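You operate a simulated robot arm through the tools that you are given. There is no shell and no other tool.

The job below is to be done with a simulated robot arm. You get a single attempt, and the scene is never put back.

JOB
File both waiting job cards under their days and switch those to FULL.

The check looks at the end state, three seconds after you hand in, the way a careful person would. Anything else that was tipped, shoved, dropped, spilled or broken makes it a failure.

ROBOT AND FRAMES
A 6-joint arm with a two-finger gripper, fixed in place. Base frame: the origin is at the foot of the arm, x ahead of it, y to its left, z up. Lengths are in m, angles in rad, forces in N, time in s.
It reaches about 1.298 m from its shoulder. Its first joint turns from -2.601 to 2.601 rad. Payload 1.57 kg.
The TCP is the grasp point between the finger pads, 0.021 m short of the fingertips. In the tool frame z runs along the fingers and y along their closing line. The gripper opens to 0.07 m. The gripper's body begins 0.05 m behind the TCP.
Orientation is that of the tool frame in the base frame, as a unit quaternion [w, x, y, z]. With the fingers straight down and closing along the base's y, the tool's x points along the base's -x, its y along +y and its z along -z.

CONTROLS
- The arm moves only by the tool play_rows. Its arguments are lists of equal length, an entry for each row: "jaw": the finger opening in m, from 0 to 0.07; "translation": the shift along the tool's x, y, z in m, a list of three; "delta_rot": the turn, a rotation vector about the tool's x, y, z in rad, a list of three. In form: {"jaw": [jaw, ...], "translation": [[dx, dy, dz], ...], "delta_rot": [[wx, wy, wz], ...]}. A call has 1 to 20 rows; each row is the pose to reach, as a shift and turn from the pose commanded when the call began, along the tool's axes at that moment. Each row takes 0.2 s and may step no farther than 0.05 m and 0.15 rad from the row before; otherwise, or with a gripper value out of range, the whole call is refused. Where a pose cannot be reached the arm comes as near as it can. A force on the tool above 40 N (or 10 N above the force at the start of the call, whichever is more), or a blocked arm, ends the call early, and 0.2 s more pass. The fingers move at their own pace and stop on an object; they squeeze with about 30 N. The grip force told is the motor's: it shows also when the fingers shut on nothing. Time passes only in rows, and 0.2 s behind the last, so rows that repeat a pose let the fingers close. The reply holds the time, the measured pose of the TCP, the force on the tool along the base axes, the opening and the grip force, in the units named above and with some noise, with the torque about the TCP (base axes, N m) and any sound that the robot's microphone picked up.
- Cameras (640 x 400 px; columns grow to the right, rows downward): "scene" is fixed at [0.0503, -0.6488, 1.5652]; the picture's right is [-0.48, -0.88, 0.00], its down [-0.84, 0.45, -0.30] and it looks along [0.26, -0.14, -0.95] (base axes); focal length 347 px, centre (320, 200). "wrist" rides on the gripper at [0.079, 0.004, -0.081] in the tool frame; the picture's right is [-0.05, 1.00, 0.00], its down [-0.67, -0.04, -0.74] and it looks along [-0.74, -0.04, 0.67] (tool axes); focal length 256 px, centre (320, 200). There is no depth. A picture from a camera that has moved, and an enlarged one, comes with that camera's place and axes in the base frame and with its lens.
- capture(camera): a new picture of that camera. It takes no simulated time.
- move_column(by): slides the trunk up (or, below 0, down) by that many m; the arm rides with it, the base frame stays. It gives what a move gives, with no picture.
- zoom(camera, box): a new picture of the part [left, top, right, bottom] of that camera's present view, enlarged. It takes no simulated time.
- job_done(): hands the job in; it is judged then, once.

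Places have to be worked out from the pictures, the camera data and where the tool is seen. Open the gripper and draw the arm clear of the work before you hand the job in, unless the task says otherwise.

The tools are called after ">>>" as a command line: name --argument value ..., lists and objects as JSON in quotes. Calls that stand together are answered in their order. play_rows: Moves the arm, as the interface text tells. Its arguments: {"type":"object","properties":{"jaw":{"type":"array"},"translation":{"type":"array"},"delta_rot":{"type":"array"}},"required":["jaw","translation","delta_rot"]} The other tools are called the same way: move_column (by) slides the trunk up or down; capture (camera) takes a picture; zoom (camera, box) takes an enlarged picture of a part of a camera's view; job_done () hands the job in.

At the start:

```text
time_s: 0.0
ee_pos: [0.2024, -0.5752, 1.1724]
orientation: [0.0, 0.0, 1.0, -0.001]
contact_force: [-0.1, 0.7, 0.1]
torque: [0.0, 0.0, -0.01]
finger_gap: 0.0701
finger_force: 0.0
trunk travel left (down, up): [-0.854, 0.116]
```

scene: 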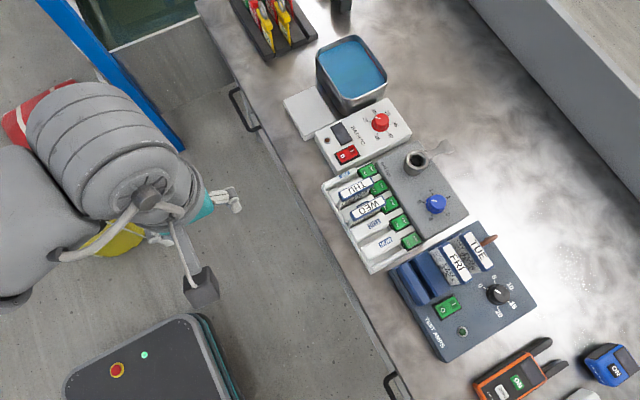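
wrist: 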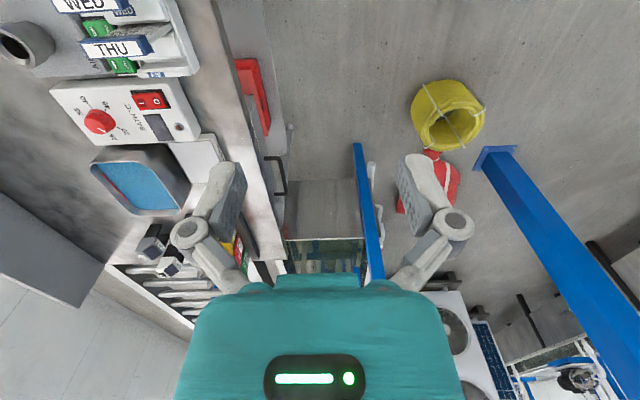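

I'll look closely at the card rack and the panel with the waiting cards before moving anything.

>>> zoom --camera "scene" --box '[310, 140, 470, 280]'

>>> zoom --camera "scene" --box '[380, 210, 550, 370]'

>>> zoom --camera "wrist" --box '[0, 0, 220, 160]'

```text
2.86 times, centred on (390, 210) of scene
camera zoom: at [0.0503, -0.6488, 1.5652], right [-0.48, -0.88, 0.0], down [-0.84, 0.45, -0.3], along [0.26, -0.14, -0.95], focal length 991 px, centre (120, 171)
```

zoom: 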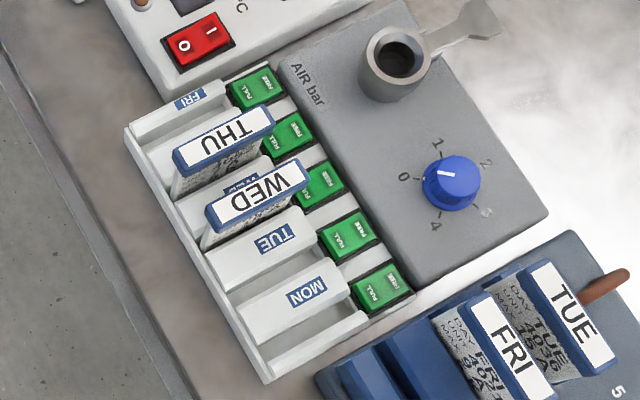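

```text
2.50 times, centred on (465, 290) of scene
camera zoom: at [0.0503, -0.6488, 1.5652], right [-0.48, -0.88, 0.0], down [-0.84, 0.45, -0.3], along [0.26, -0.14, -0.95], focal length 867 px, centre (-42, -25)
```

zoom: 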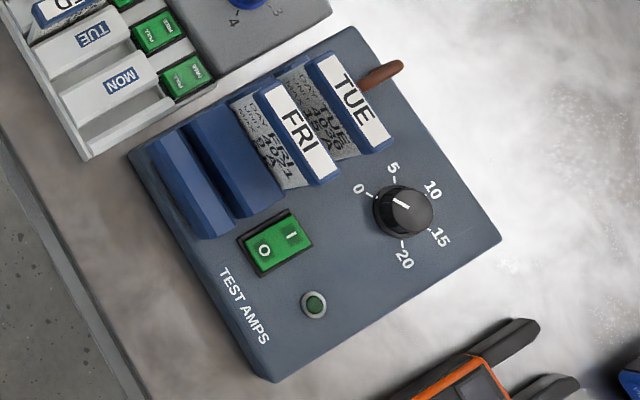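

```text
2.50 times, centred on (110, 80) of wrist
camera zoom: at [0.122, -0.5705, 1.2543], right [0.05, 1.0, 0.0], down [0.67, -0.04, 0.74], along [0.74, -0.04, -0.67], focal length 640 px, centre (845, 500)
```

zoom: 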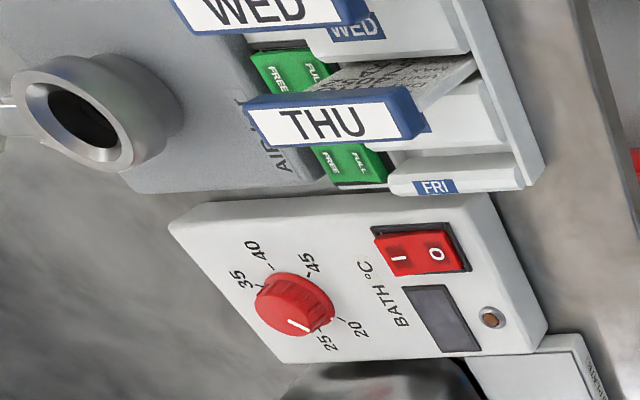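

The waiting cards TUE and FRI stand in the blue holder on the TEST AMPS panel. By triangulation the white rack is near x 0.09..0.27, y −0.82, z about 0.93. I'll bring the wrist camera over on the −x side, staying high, to see the slots and rockers better.

>>> play_rows --jaw '[0.07, 0.07, 0.07, 0.07, 0.07, 0.07, 0.07, 0.07]' --translation '[[0.02, -0.03, 0], [0.04, -0.06, 0], [0.06, -0.09, 0], [0.08, -0.12, 0.01], [0.11, -0.155, 0.02], [0.13, -0.19, 0.03], [0.155, -0.22, 0.04], [0.17, -0.245, 0.05]]' --delta_rot '[[0, 0, 0], [0, 0, 0], [0, 0, 0], [0, 0, 0], [0, 0, 0], [0, 0, 0], [0, 0, 0], [0, 0, 0]]'

>>> capture --camera "wrist"

>>> capture --camera "scene"

```text
time_s: 1.8
ee_pos: [0.0338, -0.821, 1.1726]
orientation: [0.0, 0.0, 1.0, 0.0]
contact_force: [-0.6, 0.1, 0.0]
torque: [0.0, -0.03, 0.02]
finger_gap: 0.07
finger_force: 0.1
out of reach, approached as far as the arm can: row 4, 5, 6, 7, 8
trunk travel left (down, up): [-0.854, 0.116]
```

```text
taken
camera wrist: at [-0.0481, -0.8164, 1.254], right [0.05, 1.0, 0.0], down [0.67, -0.04, 0.74], along [0.74, -0.04, -0.67], focal length 256 px, centre (320, 200)
```

wrist: 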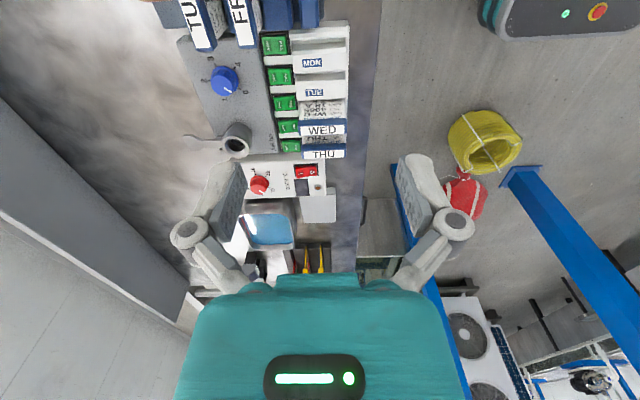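

```text
taken
```

scene: 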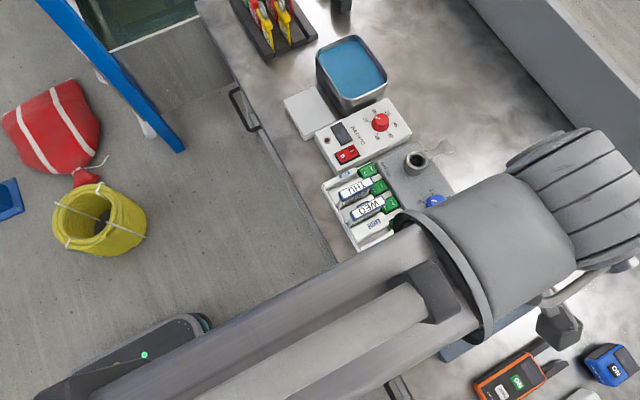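

The arm can't reach lower from this trunk height, so I'll lower the trunk in a modest step; the TCP is then about 1.07, still above everything (about 0.93).

>>> move_column --by -0.08

>>> capture --camera "wrist"

>>> zoom --camera "wrist" --box '[160, 0, 360, 180]'

```text
time_s: 3.0
ee_pos: [0.0338, -0.8209, 1.0923]
orientation: [-0.001, 0.0, 1.0, 0.0]
contact_force: [-0.1, -0.2, 0.2]
torque: [-0.01, -0.01, -0.01]
finger_gap: 0.0701
finger_force: 0.0
trunk travel left (down, up): [-0.774, 0.196]
```

```text
taken
camera wrist: at [-0.0478, -0.8154, 1.1744], right [0.05, 1.0, 0.0], down [0.67, -0.04, 0.74], along [0.74, -0.04, -0.67], focal length 256 px, centre (320, 200)
```

wrist: 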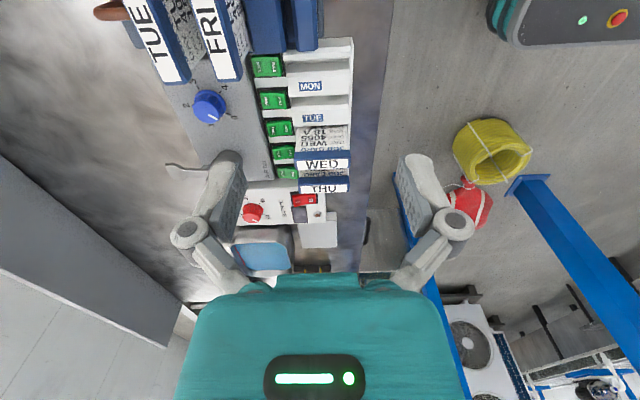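

```text
2.22 times, centred on (260, 90) of wrist
camera zoom: at [-0.0478, -0.8154, 1.1744], right [0.05, 1.0, 0.0], down [0.67, -0.04, 0.74], along [0.74, -0.04, -0.67], focal length 569 px, centre (453, 444)
```

zoom: 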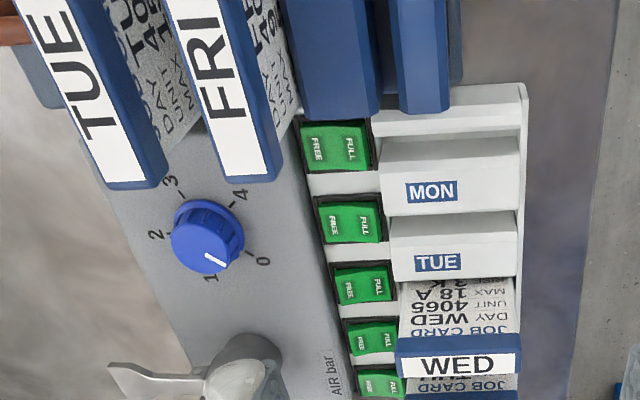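

The rack labels and rockers are visible now. I'll slide the camera toward −x and −y to view the waiting cards and the blue holder they stand in.

>>> play_rows --jaw '[0.07, 0.07, 0.07, 0.07, 0.07]' --translation '[[0.035, -0.02, 0], [0.07, -0.04, 0], [0.105, -0.06, 0], [0.14, -0.08, 0], [0.16, -0.09, 0]]' --delta_rot '[[0, 0, 0], [0, 0, 0], [0, 0, 0], [0, 0, 0], [0, 0, 0]]'

>>> capture --camera "wrist"

>>> zoom --camera "wrist" --box '[180, 0, 420, 200]'

```text
time_s: 4.2
ee_pos: [-0.1273, -0.9074, 1.0928]
orientation: [0.0, 0.001, 1.0, 0.0]
contact_force: [0.2, 0.3, -0.3]
torque: [-0.03, 0.06, -0.02]
finger_gap: 0.0698
finger_force: 0.0
trunk travel left (down, up): [-0.774, 0.196]
```

```text
taken
camera wrist: at [-0.208, -0.9056, 1.1742], right [0.05, 1.0, 0.0], down [0.67, -0.04, 0.75], along [0.74, -0.04, -0.67], focal length 256 px, centre (320, 200)
```

wrist: 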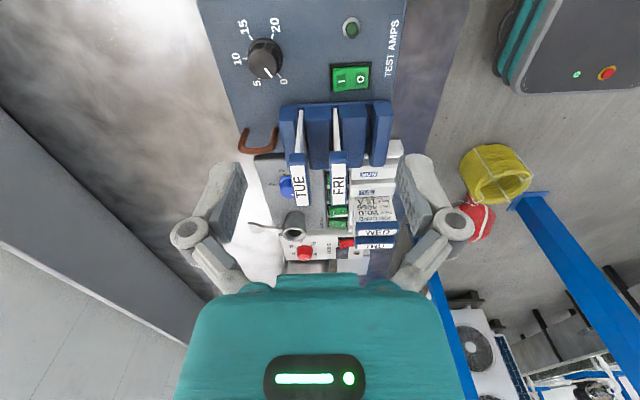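

```text
2.00 times, centred on (300, 100) of wrist
camera zoom: at [-0.208, -0.9056, 1.1742], right [0.05, 1.0, 0.0], down [0.67, -0.04, 0.75], along [0.74, -0.04, -0.67], focal length 512 px, centre (360, 400)
```

zoom: 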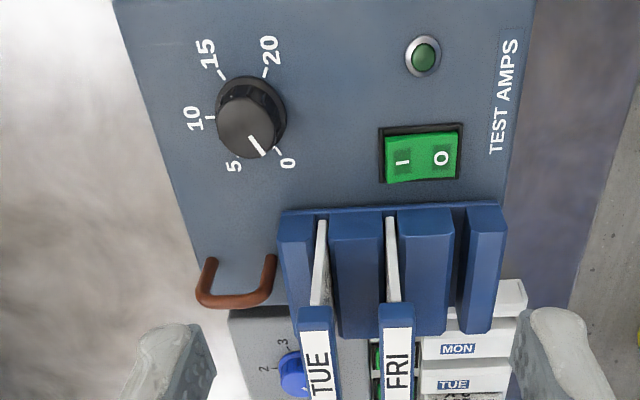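

The cards sit upright in slots between blue slabs, with caps at z≈0.956: FRI near (0.003, −0.894) and TUE near (0.006, −0.941). I'll zoom in to measure their yaw and cap size, and check the copper U-bar.

>>> zoom --camera "wrist" --box '[260, 95, 400, 215]'

>>> zoom --camera "scene" --box '[400, 210, 540, 330]'

>>> zoom --camera "wrist" --box '[320, 150, 420, 260]'

```text
3.33 times, centred on (330, 155) of wrist
camera zoom: at [-0.208, -0.9056, 1.1742], right [0.05, 1.0, 0.0], down [0.67, -0.04, 0.75], along [0.74, -0.04, -0.67], focal length 853 px, centre (287, 350)
```

zoom: 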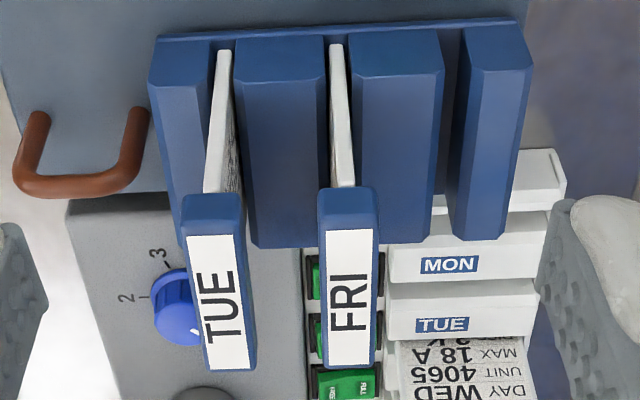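

```text
3.33 times, centred on (470, 270) of scene
camera zoom: at [0.0503, -0.6488, 1.5652], right [-0.48, -0.88, 0.0], down [-0.84, 0.45, -0.3], along [0.26, -0.14, -0.95], focal length 1156 px, centre (-180, -33)
```

zoom: 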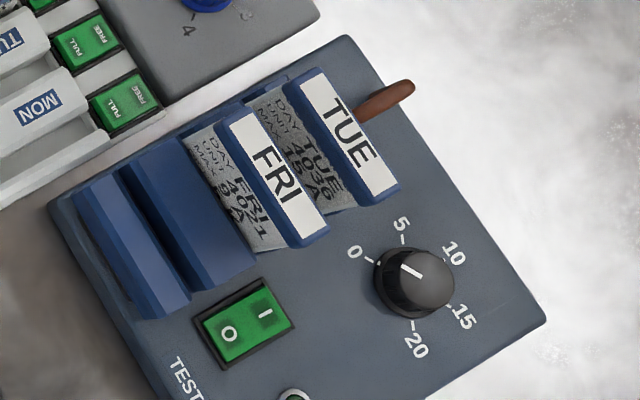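

```text
3.64 times, centred on (370, 205) of wrist
camera zoom: at [-0.208, -0.9056, 1.1742], right [0.05, 1.0, 0.0], down [0.67, -0.04, 0.75], along [0.74, -0.04, -0.67], focal length 931 px, centre (138, 182)
```

zoom: 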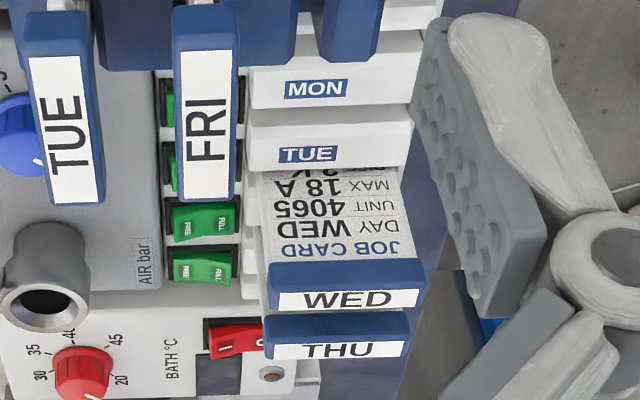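

Slab tops appear about z≈0.87 on the holder and z≈0.83 on the rack, with rack slots pitched about 0.044 m along x. I'll move nearer the rack to read the rocker states and pin down the slot positions.

>>> play_rows --jaw '[0.07, 0.07, 0.07, 0.07, 0.07]' --translation '[[-0.04, 0.01, 0], [-0.08, 0.02, 0], [-0.12, 0.03, 0], [-0.16, 0.035, 0], [-0.19, 0.04, 0]]' --delta_rot '[[0, 0, 0], [0, 0, 0], [0, 0, 0], [0, 0, 0], [0, 0, 0]]'

>>> move_column --by -0.07

>>> capture --camera "wrist"

>>> zoom --camera "wrist" --box '[240, 0, 400, 120]'

>>> zoom --camera "wrist" --box '[240, 80, 400, 200]'

```text
time_s: 5.4
ee_pos: [0.0634, -0.8682, 1.0932]
orientation: [0.0, 0.0, 1.0, -0.001]
contact_force: [0.4, -0.8, -0.4]
torque: [-0.01, 0.02, -0.02]
finger_gap: 0.0699
finger_force: 0.1
trunk travel left (down, up): [-0.774, 0.196]
```

```text
time_s: 6.5
ee_pos: [0.0629, -0.8696, 1.0235]
orientation: [0.0, 0.001, 1.0, 0.0]
contact_force: [-0.2, 0.8, -0.2]
torque: [-0.03, 0.01, -0.02]
finger_gap: 0.0699
finger_force: 0.0
trunk travel left (down, up): [-0.704, 0.266]
```

```text
taken
camera wrist: at [-0.0178, -0.8645, 1.1044], right [0.05, 1.0, 0.0], down [0.67, -0.04, 0.74], along [0.74, -0.04, -0.67], focal length 256 px, centre (320, 200)
```

wrist: 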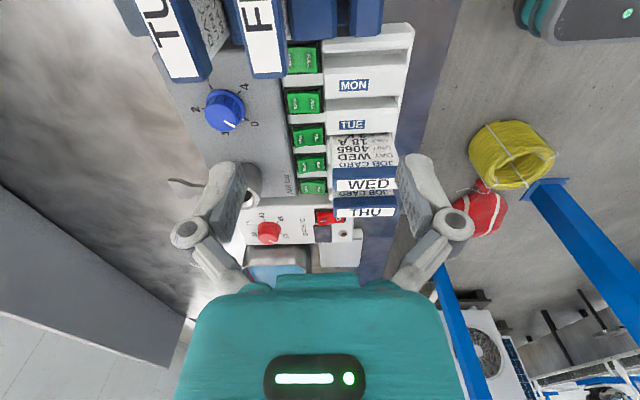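

```text
3.33 times, centred on (320, 60) of wrist
camera zoom: at [-0.0178, -0.8645, 1.1044], right [0.05, 1.0, 0.0], down [0.67, -0.04, 0.74], along [0.74, -0.04, -0.67], focal length 853 px, centre (320, 667)
```

zoom: 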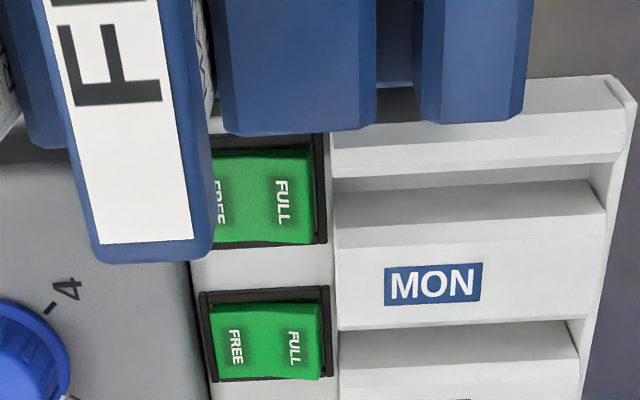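

```text
3.33 times, centred on (320, 140) of wrist
camera zoom: at [-0.0178, -0.8645, 1.1044], right [0.05, 1.0, 0.0], down [0.67, -0.04, 0.74], along [0.74, -0.04, -0.67], focal length 853 px, centre (320, 400)
```

zoom: 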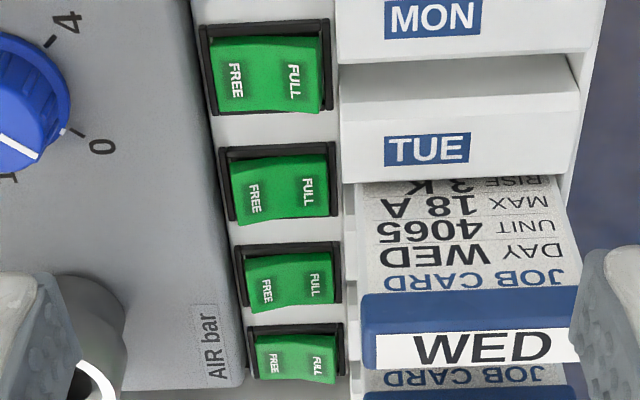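

WED and THU should already be in FULL, which gives me a reference for what FULL looks like. I'll zoom in on each rocker.

>>> zoom --camera "wrist" --box '[280, 80, 340, 140]'

>>> zoom --camera "wrist" --box '[285, 115, 345, 165]'

>>> zoom --camera "wrist" --box '[290, 145, 350, 200]'

>>> zoom --camera "scene" --box '[350, 150, 430, 260]'

```text
6.67 times, centred on (310, 110) of wrist
camera zoom: at [-0.0178, -0.8645, 1.1044], right [0.05, 1.0, 0.0], down [0.67, -0.04, 0.74], along [0.74, -0.04, -0.67], focal length 1707 px, centre (387, 800)
```

zoom: 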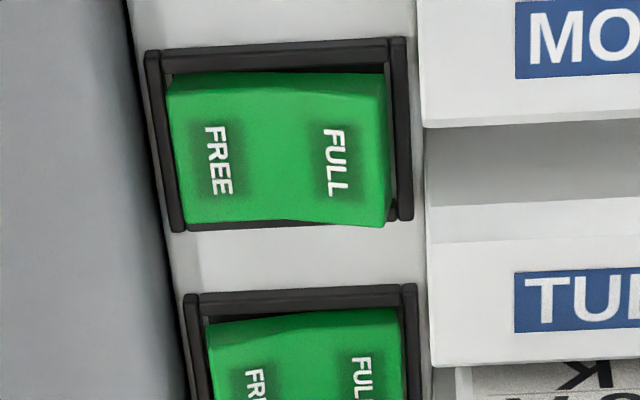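

```text
8.00 times, centred on (315, 140) of wrist
camera zoom: at [-0.0178, -0.8645, 1.1044], right [0.05, 1.0, 0.0], down [0.67, -0.04, 0.74], along [0.74, -0.04, -0.67], focal length 2048 px, centre (360, 680)
```

zoom: 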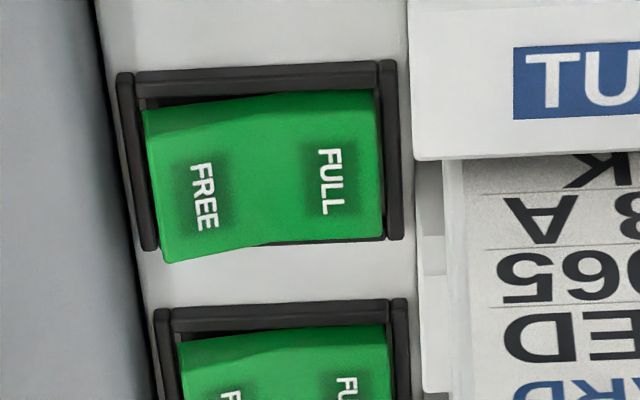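

```text
7.27 times, centred on (320, 172) of wrist
camera zoom: at [-0.0178, -0.8645, 1.1044], right [0.05, 1.0, 0.0], down [0.67, -0.04, 0.74], along [0.74, -0.04, -0.67], focal length 1862 px, centre (320, 400)
```

zoom: 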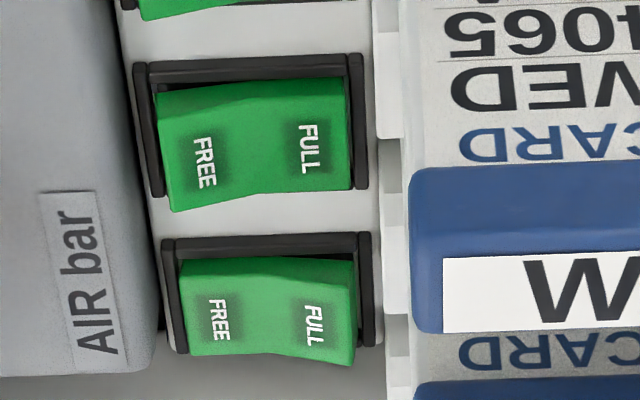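

```text
3.64 times, centred on (390, 205) of scene
camera zoom: at [0.0503, -0.6488, 1.5652], right [-0.48, -0.88, 0.0], down [-0.84, 0.45, -0.3], along [0.26, -0.14, -0.95], focal length 1261 px, centre (66, 182)
```

zoom: 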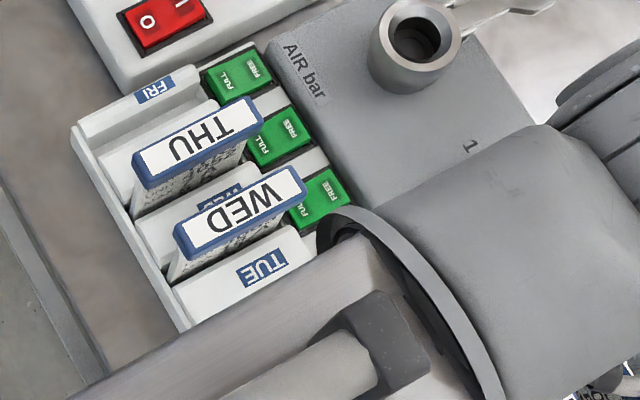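

The rocker states are clear. WED and THU are at FULL (FREE end raised), while TUE and FRI have their FULL ends raised and need pressing on the +y end. I'll turn the tool +90° about its z, so it closes along x as filing needs, and look along the slots from the +y side.

>>> play_rows --jaw '[0.07, 0.07, 0.07, 0.07, 0.07, 0.07, 0.07, 0.07, 0.07, 0.07, 0.07]' --translation '[[-0.008, 0.008, 0], [-0.016, 0.016, 0], [-0.024, 0.024, 0], [-0.032, 0.032, 0], [-0.04, 0.04, 0], [-0.048, 0.048, 0], [-0.056, 0.056, 0], [-0.064, 0.064, 0], [-0.072, 0.072, 0], [-0.08, 0.08, 0], [-0.087, 0.09, 0]]' --delta_rot '[[0, 0, 0.1428], [0, 0, 0.2856], [0, 0, 0.4284], [0, 0, 0.5712], [0, 0, 0.714], [0, 0, 0.8568], [0, 0, 0.9996], [0, 0, 1.1424], [0, 0, 1.2852], [0, 0, 1.428], [0, 0, 1.5708]]'

>>> capture --camera "wrist"

>>> zoom --camera "wrist" --box '[200, 0, 440, 150]'

>>> capture --camera "scene"

```text
time_s: 8.8
ee_pos: [0.1497, -0.7785, 1.0232]
orientation: [0.0, 0.708, 0.706, 0.0]
contact_force: [0.3, 0.5, -0.3]
torque: [-0.02, 0.03, -0.01]
finger_gap: 0.0699
finger_force: 0.2
trunk travel left (down, up): [-0.704, 0.266]
```

```text
taken
camera wrist: at [0.1535, -0.6993, 1.1043], right [1.0, -0.06, 0.0], down [-0.04, -0.67, 0.74], along [-0.04, -0.74, -0.67], focal length 256 px, centre (320, 200)
```

wrist: 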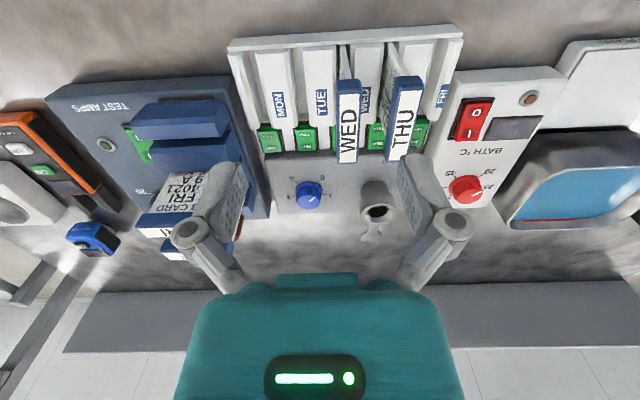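

```text
2.67 times, centred on (320, 75) of wrist
camera zoom: at [0.1535, -0.6993, 1.1043], right [1.0, -0.06, 0.0], down [-0.04, -0.67, 0.74], along [-0.04, -0.74, -0.67], focal length 683 px, centre (320, 533)
```

zoom: 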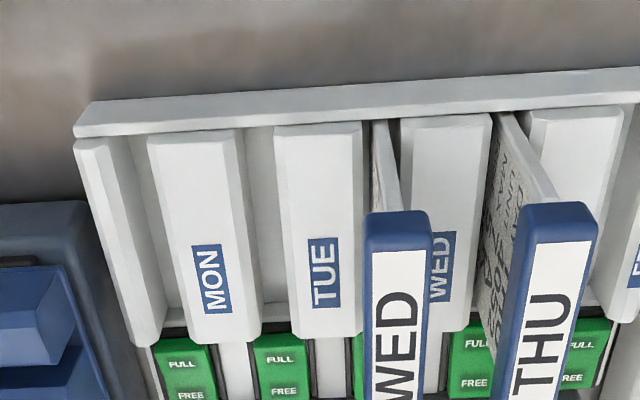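

```text
taken
```

scene: 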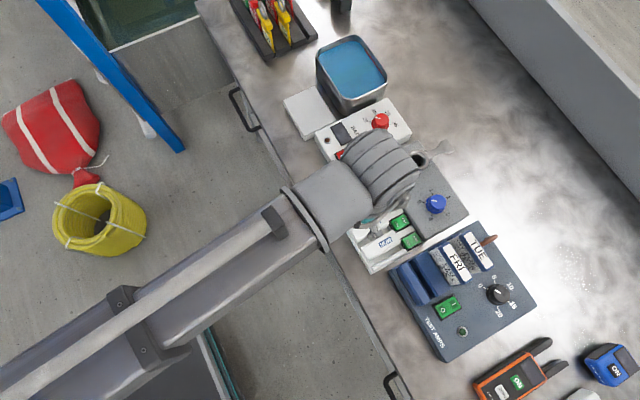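

The +90° orientation works and gives a view straight down the slots. From it the TUE slot is at x≈0.126 and the FRI slot at x≈0.260 near y −0.815. Next I'll zoom on the rockers and the FRI slot to measure them.

>>> zoom --camera "wrist" --box '[240, 80, 400, 180]'

>>> zoom --camera "wrist" --box '[360, 10, 520, 160]'

>>> zoom --camera "scene" --box '[400, 210, 540, 330]'

```text
4.00 times, centred on (320, 130) of wrist
camera zoom: at [0.1535, -0.6993, 1.1043], right [1.0, -0.06, 0.0], down [-0.04, -0.67, 0.74], along [-0.04, -0.74, -0.67], focal length 1024 px, centre (320, 480)
```

zoom: 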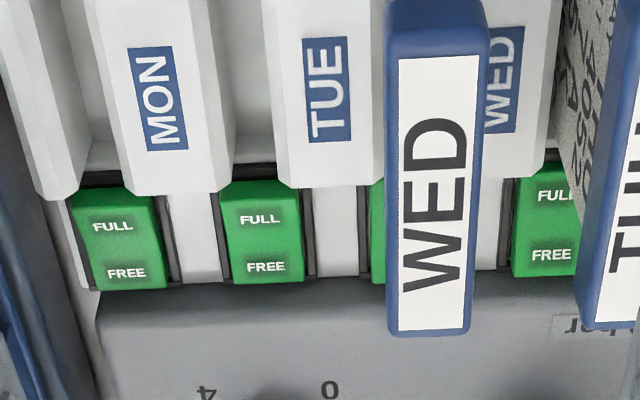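

```text
2.67 times, centred on (440, 85) of wrist
camera zoom: at [0.1535, -0.6993, 1.1043], right [1.0, -0.06, 0.0], down [-0.04, -0.67, 0.74], along [-0.04, -0.74, -0.67], focal length 683 px, centre (0, 507)
```

zoom: 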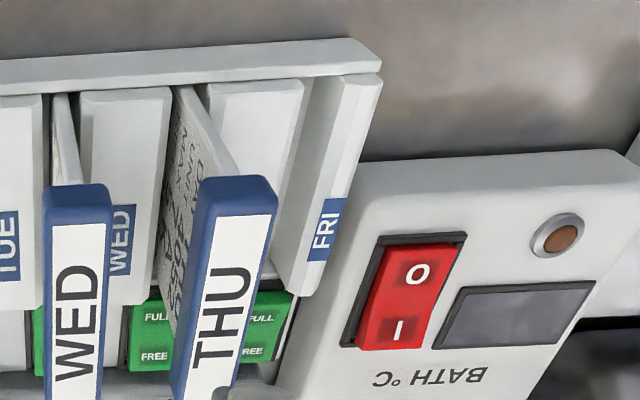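

```text
3.33 times, centred on (470, 270) of scene
camera zoom: at [0.0503, -0.6488, 1.5652], right [-0.48, -0.88, 0.0], down [-0.84, 0.45, -0.3], along [0.26, -0.14, -0.95], focal length 1156 px, centre (-180, -33)
```

zoom: 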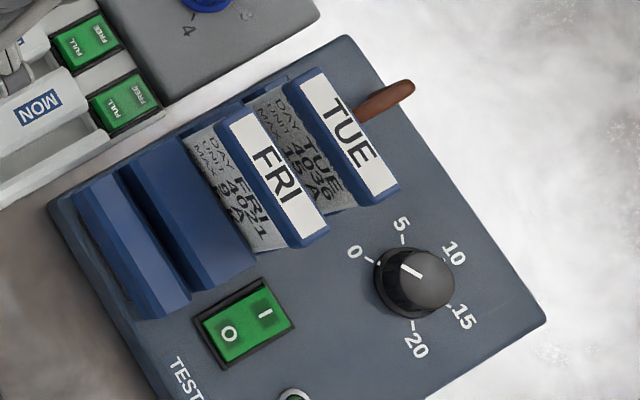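

FULL on the TUE rocker sits near (0.125, −0.880, 0.83). I'll close the jaws, rise, move above it, then lower the trunk so the arm has vertical reach.

>>> play_rows --jaw '[0.05, 0.03, 0.01, 0.0, 0.0, 0.0]' --translation '[[0, 0, -0.03], [-0.015, -0.004, -0.06], [-0.035, -0.008, -0.09], [-0.06, -0.015, -0.12], [-0.085, -0.02, -0.12], [-0.1015, -0.0247, -0.12]]' --delta_rot '[[0, 0, 0], [0, 0, 0], [0, 0, 0], [0, 0, 0], [0, 0, 0], [0, 0, 0]]'

>>> move_column --by -0.18

>>> capture --camera "wrist"

>>> capture --camera "scene"

```text
time_s: 10.2
ee_pos: [0.1255, -0.8764, 1.0227]
orientation: [0.0, 0.707, 0.707, 0.0]
contact_force: [0.2, -0.6, -0.9]
torque: [-0.03, 0.02, -0.02]
finger_gap: 0.0
finger_force: 28.4
out of reach, approached as far as the arm can: row 1, 2, 3, 4, 5, 6
trunk travel left (down, up): [-0.704, 0.266]
```

```text
time_s: 12.1
ee_pos: [0.127, -0.8749, 0.8491]
orientation: [0.004, 0.707, 0.707, -0.002]
contact_force: [1.6, 3.1, 36.7]
torque: [-0.2, -0.01, -0.1]
finger_gap: 0.0059
finger_force: 29.2
trunk travel left (down, up): [-0.527, 0.443]
heard: click
stopped: the force on the tool passed its limit at 55 N (the readings are from after the stop); the commanded pose is now the measured one
```

```text
taken
camera wrist: at [0.1292, -0.7952, 0.9296], right [1.0, -0.05, 0.0], down [-0.04, -0.66, 0.75], along [-0.04, -0.75, -0.66], focal length 256 px, centre (320, 200)
```

wrist: 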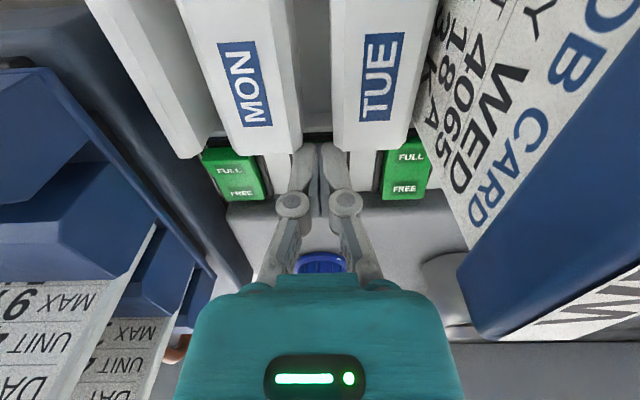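

```text
taken
```

scene: 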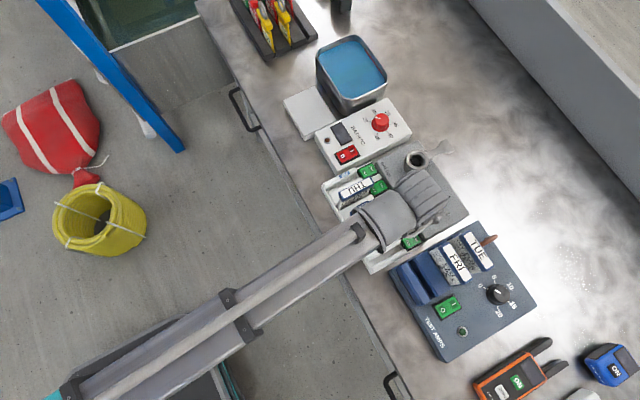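

The arm did not rise as commanded: its vertical travel seems to come only from the trunk. So the trunk move brought the closed fingertips down on the TUE rocker and I heard a click. I'll back straight up with the trunk and inspect before doing anything else.

>>> move_column --by 0.04

```text
time_s: 12.9
ee_pos: [0.1267, -0.8782, 0.886]
orientation: [0.002, 0.707, 0.707, -0.003]
contact_force: [0.4, -0.6, 0.4]
torque: [-0.01, -0.02, -0.02]
finger_gap: 0.0
finger_force: 28.6
trunk travel left (down, up): [-0.567, 0.403]
```

The force is back to zero and the fingers are fully closed again. I'll check the rocker and its surroundings.

>>> capture --camera "wrist"

>>> zoom --camera "wrist" --box '[180, 60, 460, 260]'

>>> zoom --camera "scene" --box '[310, 140, 470, 280]'

```text
taken
camera wrist: at [0.1296, -0.7983, 0.9663], right [1.0, -0.05, 0.0], down [-0.04, -0.66, 0.75], along [-0.04, -0.75, -0.66], focal length 256 px, centre (320, 200)
```

wrist: 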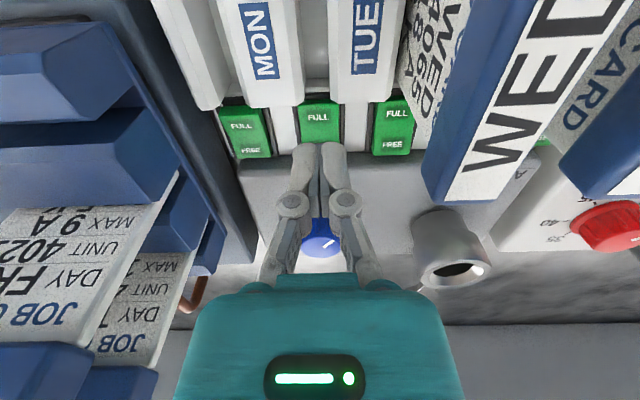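

```text
2.00 times, centred on (320, 160) of wrist
camera zoom: at [0.1296, -0.7983, 0.9663], right [1.0, -0.05, 0.0], down [-0.04, -0.66, 0.75], along [-0.04, -0.75, -0.66], focal length 512 px, centre (320, 280)
```

zoom: 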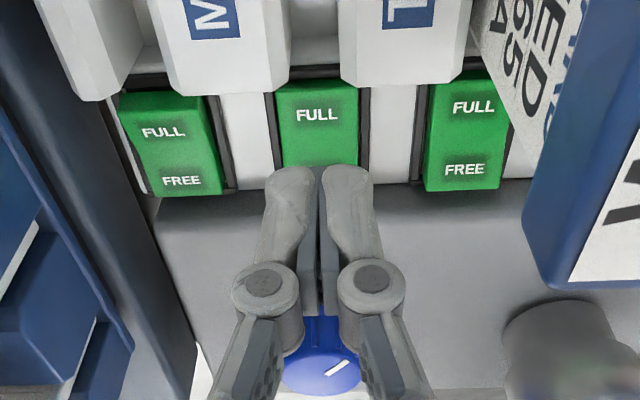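

```text
2.86 times, centred on (390, 210) of scene
camera zoom: at [0.0503, -0.6488, 1.5652], right [-0.48, -0.88, 0.0], down [-0.84, 0.45, -0.3], along [0.26, -0.14, -0.95], focal length 991 px, centre (120, 171)
```

zoom: 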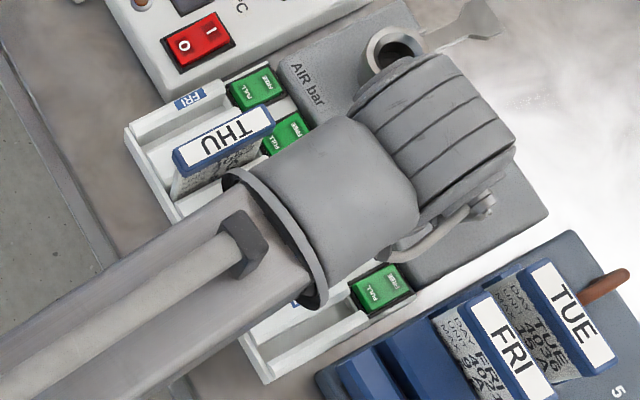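

Nothing appears disturbed. I'll raise the trunk well clear and look at the TUE rocker again.

>>> move_column --by 0.12

>>> capture --camera "wrist"

>>> zoom --camera "wrist" --box '[240, 20, 420, 150]'

```text
time_s: 14.4
ee_pos: [0.1274, -0.878, 1.0056]
orientation: [0.002, 0.707, 0.707, -0.002]
contact_force: [-0.9, -1.2, 0.6]
torque: [0.02, 0.01, 0.0]
finger_gap: 0.0002
finger_force: 28.7
trunk travel left (down, up): [-0.687, 0.283]
```

```text
taken
camera wrist: at [0.1296, -0.7982, 1.0864], right [1.0, -0.05, 0.0], down [-0.04, -0.66, 0.75], along [-0.04, -0.75, -0.66], focal length 256 px, centre (320, 200)
```

wrist: 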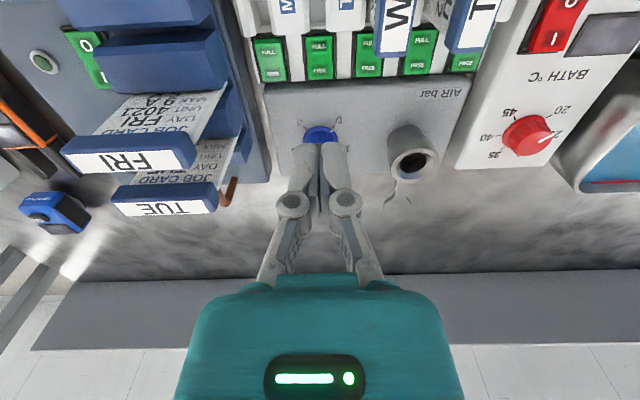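

```text
3.08 times, centred on (330, 85) of wrist
camera zoom: at [0.1296, -0.7982, 1.0864], right [1.0, -0.05, 0.0], down [-0.04, -0.66, 0.75], along [-0.04, -0.75, -0.66], focal length 788 px, centre (289, 554)
```

zoom: 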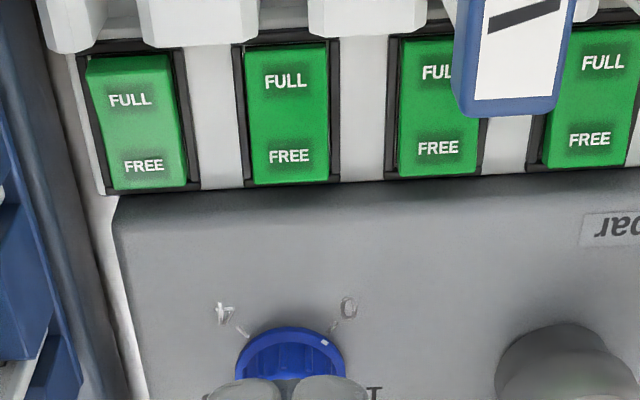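

The TUE rocker now matches WED and THU, so it is at FULL. Next I'll traverse at this height to above the FRI rocker at about (0.262, −0.878).

>>> play_rows --jaw '[0.0, 0.0, 0.0, 0.0]' --translation '[[0, 0.035, 0], [0, 0.07, 0], [0, 0.105, 0], [0, 0.135, 0]]' --delta_rot '[[0, 0, 0], [0, 0, 0], [0, 0, 0], [0, 0, 0]]'

>>> capture --camera "wrist"

>>> zoom --camera "wrist" --box '[200, 0, 400, 140]'

```text
time_s: 15.4
ee_pos: [0.2624, -0.8779, 1.0059]
orientation: [0.002, 0.708, 0.707, -0.002]
contact_force: [-0.6, -0.4, 0.2]
torque: [0.05, 0.01, -0.01]
finger_gap: 0.0001
finger_force: 28.9
trunk travel left (down, up): [-0.687, 0.283]
```

```text
taken
camera wrist: at [0.2651, -0.7978, 1.0864], right [1.0, -0.05, 0.0], down [-0.04, -0.66, 0.75], along [-0.04, -0.75, -0.66], focal length 256 px, centre (320, 200)
```

wrist: 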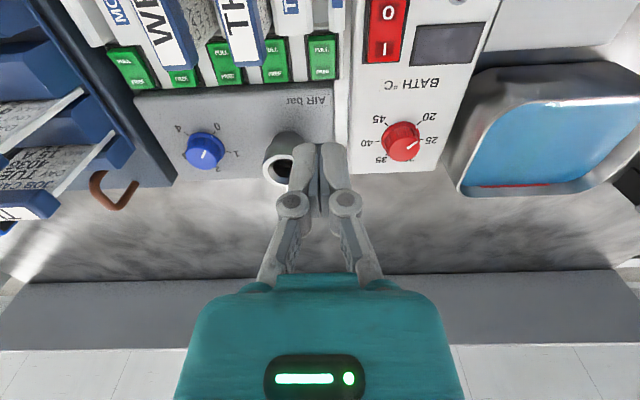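

```text
2.86 times, centred on (300, 70) of wrist
camera zoom: at [0.2651, -0.7978, 1.0864], right [1.0, -0.05, 0.0], down [-0.04, -0.66, 0.75], along [-0.04, -0.75, -0.66], focal length 731 px, centre (377, 571)
```

zoom: 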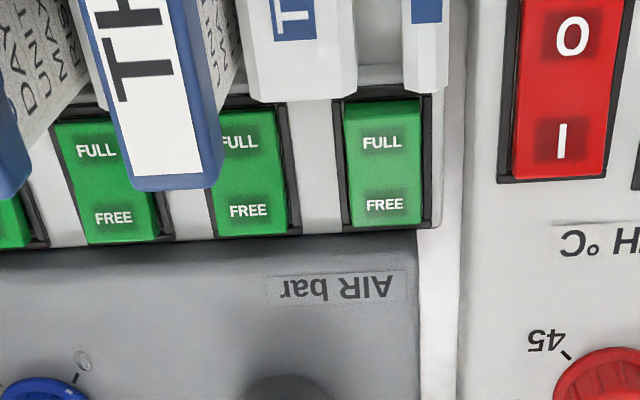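

The FRI rocker sits about 2.5 mm more toward +x relative to the fingers than TUE did, with matching y. I'll shift by that, then descend to just above it.

>>> play_rows --jaw '[0.0]' --translation '[[0.0005, 0.0025, 0]]' --delta_rot '[[0, 0, 0]]'

>>> move_column --by -0.13

>>> zoom --camera "wrist" --box '[180, 60, 460, 260]'

>>> capture --camera "wrist"

```text
time_s: 15.8
ee_pos: [0.2644, -0.8778, 1.0056]
orientation: [0.002, 0.707, 0.708, -0.002]
contact_force: [0.6, 1.2, 0.1]
torque: [-0.03, 0.01, -0.02]
finger_gap: 0.0
finger_force: 28.5
trunk travel left (down, up): [-0.687, 0.283]
```

```text
time_s: 17.4
ee_pos: [0.2637, -0.8764, 0.8748]
orientation: [0.002, 0.707, 0.707, -0.002]
contact_force: [0.5, -0.5, 0.0]
torque: [-0.03, 0.02, 0.01]
finger_gap: 0.0
finger_force: 28.6
trunk travel left (down, up): [-0.557, 0.413]
```

```text
2.00 times, centred on (320, 160) of wrist
camera zoom: at [0.267, -0.7975, 0.9565], right [1.0, -0.05, 0.0], down [-0.04, -0.66, 0.75], along [-0.04, -0.75, -0.66], focal length 512 px, centre (320, 280)
```

zoom: 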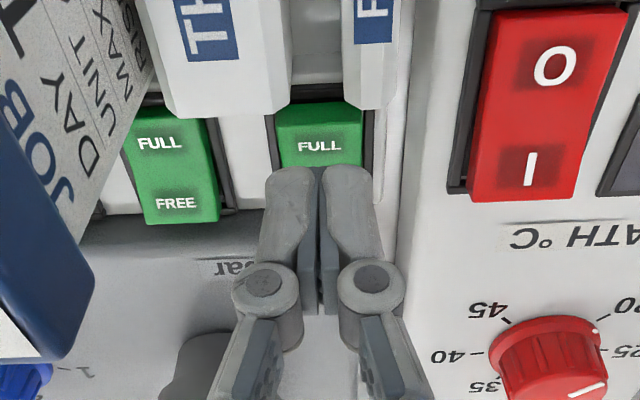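

```text
taken
camera wrist: at [0.267, -0.7975, 0.9565], right [1.0, -0.05, 0.0], down [-0.04, -0.66, 0.75], along [-0.04, -0.75, -0.66], focal length 256 px, centre (320, 200)
```

wrist: 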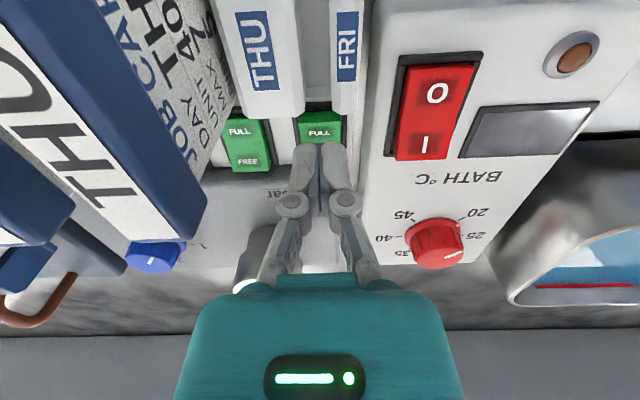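

The closed fingers are centred on the FRI rocker. I'll descend in small trunk steps and watch the force.

>>> move_column --by -0.016

>>> move_column --by -0.005

```text
time_s: 18.1
ee_pos: [0.2627, -0.8778, 0.8601]
orientation: [0.002, 0.707, 0.708, -0.001]
contact_force: [0.4, 0.3, -0.6]
torque: [0.05, 0.0, 0.0]
finger_gap: 0.0
finger_force: 28.9
trunk travel left (down, up): [-0.541, 0.429]
```

```text
time_s: 18.6
ee_pos: [0.264, -0.8762, 0.8539]
orientation: [0.002, 0.707, 0.707, -0.001]
contact_force: [-0.2, -0.6, 0.0]
torque: [0.0, 0.0, -0.04]
finger_gap: 0.0
finger_force: 28.0
trunk travel left (down, up): [-0.536, 0.434]
```

There is no contact yet at 0.854, and TUE seated around 0.849. I'll continue in 3 mm steps.

>>> move_column --by -0.003

>>> move_column --by -0.003

```text
time_s: 19.1
ee_pos: [0.2642, -0.8783, 0.8512]
orientation: [0.002, 0.707, 0.707, -0.002]
contact_force: [-0.9, 0.7, 2.0]
torque: [0.01, -0.03, -0.02]
finger_gap: 0.006
finger_force: 28.7
trunk travel left (down, up): [-0.533, 0.437]
```

```text
time_s: 19.6
ee_pos: [0.2641, -0.8768, 0.8499]
orientation: [0.003, 0.707, 0.707, -0.002]
contact_force: [1.1, -1.9, 10.0]
torque: [-0.11, -0.01, 0.04]
finger_gap: 0.0059
finger_force: 28.8
trunk travel left (down, up): [-0.53, 0.44]
heard: click
```

Click at 10 N. I'll raise clear and verify the FRI rocker.

>>> move_column --by 0.15

>>> zoom --camera "wrist" --box '[200, 0, 400, 140]'

>>> capture --camera "wrist"

```text
time_s: 21.4
ee_pos: [0.2642, -0.877, 0.9976]
orientation: [0.001, 0.707, 0.708, -0.002]
contact_force: [0.3, -0.1, 0.8]
torque: [-0.01, -0.01, -0.04]
finger_gap: 0.0
finger_force: 28.8
trunk travel left (down, up): [-0.68, 0.29]
```

```text
2.86 times, centred on (300, 70) of wrist
camera zoom: at [0.267, -0.7976, 1.0794], right [1.0, -0.05, 0.0], down [-0.04, -0.66, 0.75], along [-0.04, -0.75, -0.66], focal length 731 px, centre (377, 571)
```

zoom: 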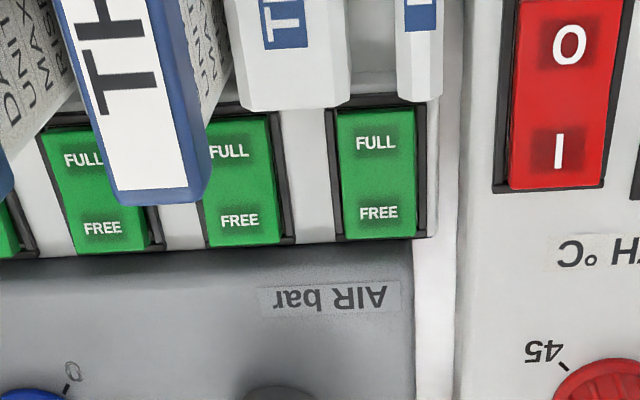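

```text
taken
camera wrist: at [0.267, -0.7976, 1.0794], right [1.0, -0.05, 0.0], down [-0.04, -0.66, 0.75], along [-0.04, -0.75, -0.66], focal length 256 px, centre (320, 200)
```

wrist: 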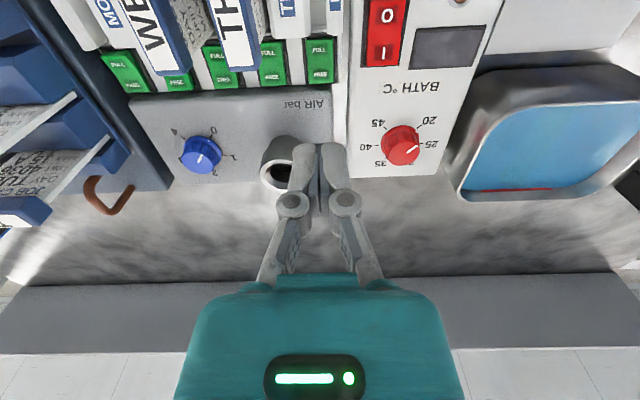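

FRI is now at FULL as well. I'll raise the trunk, then swing back to yaw 0 above the waiting FRI card with jaws at 0.036 so they clear the neighbouring TUE cap.

>>> move_column --by 0.07

>>> play_rows --jaw '[0.0, 0.01, 0.02, 0.03, 0.036, 0.036, 0.036, 0.036, 0.036, 0.036, 0.036, 0.036]' --translation '[[-0.0015, -0.022, 0], [-0.003, -0.044, 0], [-0.0045, -0.066, 0], [-0.006, -0.088, 0], [-0.0075, -0.11, 0], [-0.009, -0.132, 0], [-0.0105, -0.154, 0], [-0.012, -0.176, 0], [-0.0135, -0.198, 0], [-0.015, -0.22, 0], [-0.0165, -0.242, 0], [-0.017, -0.261, 0]]' --delta_rot '[[0, 0, -0.13], [0, 0, -0.26], [0, 0, -0.39], [0, 0, -0.52], [0, 0, -0.65], [0, 0, -0.78], [0, 0, -0.91], [0, 0, -1.04], [0, 0, -1.17], [0, 0, -1.3], [0, 0, -1.43], [0, 0, -1.545]]'

>>> capture --camera "wrist"

>>> zoom --camera "wrist" --box '[220, 0, 420, 140]'

>>> capture --camera "scene"

```text
time_s: 22.5
ee_pos: [0.2641, -0.8771, 1.0687]
orientation: [0.001, 0.707, 0.707, -0.002]
contact_force: [1.1, 0.7, 0.4]
torque: [0.01, 0.02, 0.02]
finger_gap: 0.0002
finger_force: 28.9
trunk travel left (down, up): [-0.75, 0.22]
```

```text
time_s: 25.1
ee_pos: [0.0037, -0.8937, 1.0682]
orientation: [0.001, 0.011, 1.0, -0.003]
contact_force: [0.0, 0.4, -0.2]
torque: [0.02, -0.01, 0.03]
finger_gap: 0.0358
finger_force: 0.1
trunk travel left (down, up): [-0.75, 0.22]
```

```text
taken
camera wrist: at [-0.0778, -0.888, 1.1498], right [0.08, 1.0, -0.01], down [0.66, -0.05, 0.75], along [0.74, -0.06, -0.67], focal length 256 px, centre (320, 200)
```

wrist: 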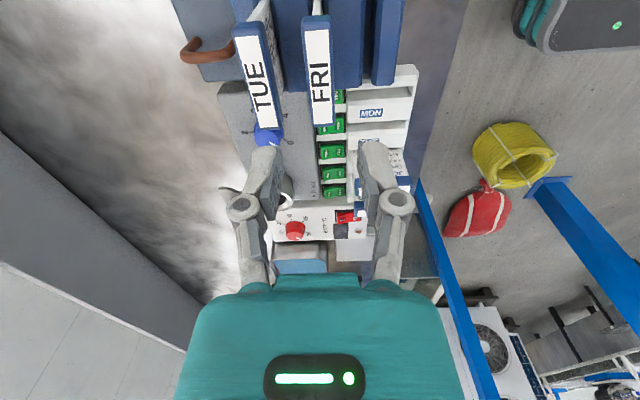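

```text
2.86 times, centred on (320, 70) of wrist
camera zoom: at [-0.0778, -0.888, 1.1498], right [0.08, 1.0, -0.01], down [0.66, -0.05, 0.75], along [0.74, -0.06, -0.67], focal length 731 px, centre (320, 571)
```

zoom: 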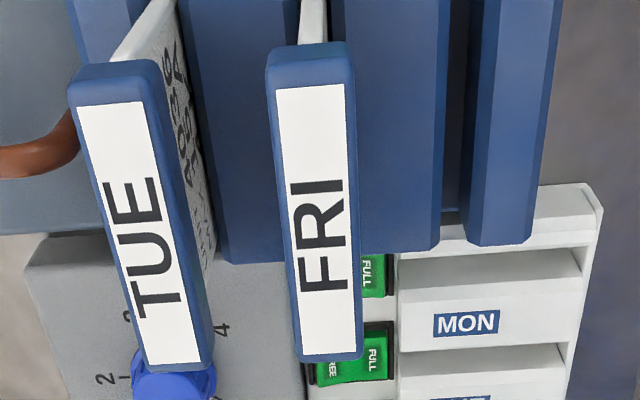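

```text
taken
```

scene: 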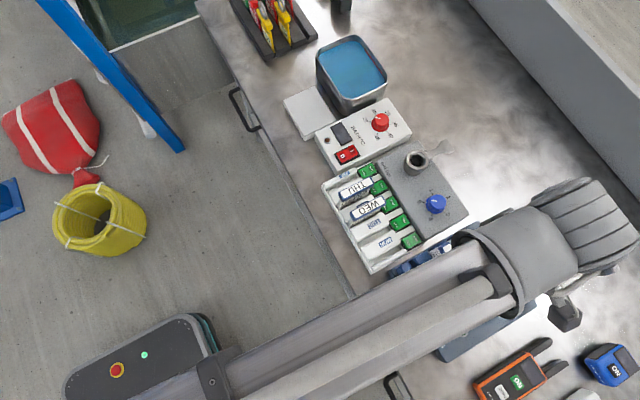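

The jaws are centred on the FRI cap within about 0.5 mm in y, and the card centre is about 3 mm further in +x. I'll shift, lower until the fingertips are at cap-top level, and check.

>>> play_rows --jaw '[0.036]' --translation '[[-0.003, 0, 0]]' --delta_rot '[[0, 0, 0]]'

>>> move_column --by -0.082

>>> capture --camera "wrist"

>>> zoom --camera "wrist" --box '[210, 80, 430, 260]'

```text
time_s: 25.5
ee_pos: [0.0063, -0.895, 1.0685]
orientation: [0.0, 0.012, 1.0, -0.003]
contact_force: [0.1, -0.5, 0.0]
torque: [0.0, -0.03, 0.0]
finger_gap: 0.0359
finger_force: 0.0
trunk travel left (down, up): [-0.75, 0.22]
```

```text
time_s: 26.6
ee_pos: [0.0064, -0.8947, 0.9869]
orientation: [0.0, 0.012, 1.0, -0.002]
contact_force: [0.4, 0.0, 0.3]
torque: [-0.01, 0.01, 0.02]
finger_gap: 0.0359
finger_force: 0.0
trunk travel left (down, up): [-0.668, 0.302]
```

```text
taken
camera wrist: at [-0.0746, -0.8877, 1.0679], right [0.08, 1.0, -0.01], down [0.66, -0.05, 0.75], along [0.74, -0.06, -0.67], focal length 256 px, centre (320, 200)
```

wrist: 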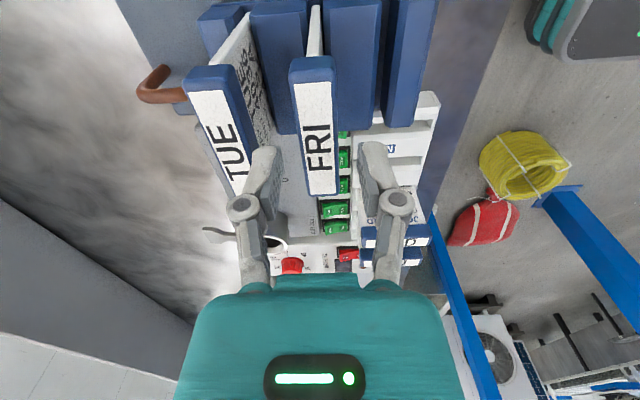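

```text
2.22 times, centred on (320, 170) of wrist
camera zoom: at [-0.0746, -0.8877, 1.0679], right [0.08, 1.0, -0.01], down [0.66, -0.05, 0.75], along [0.74, -0.06, -0.67], focal length 569 px, centre (320, 267)
```

zoom: 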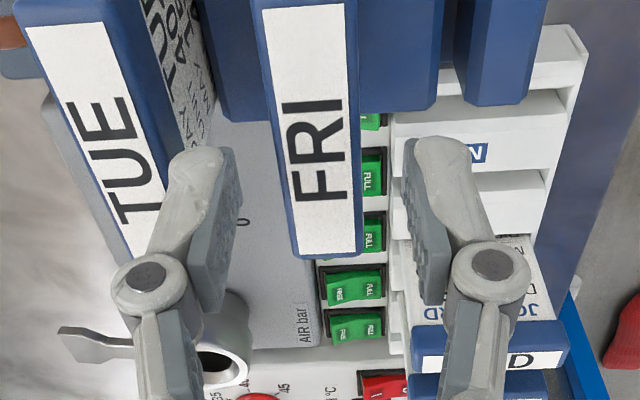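

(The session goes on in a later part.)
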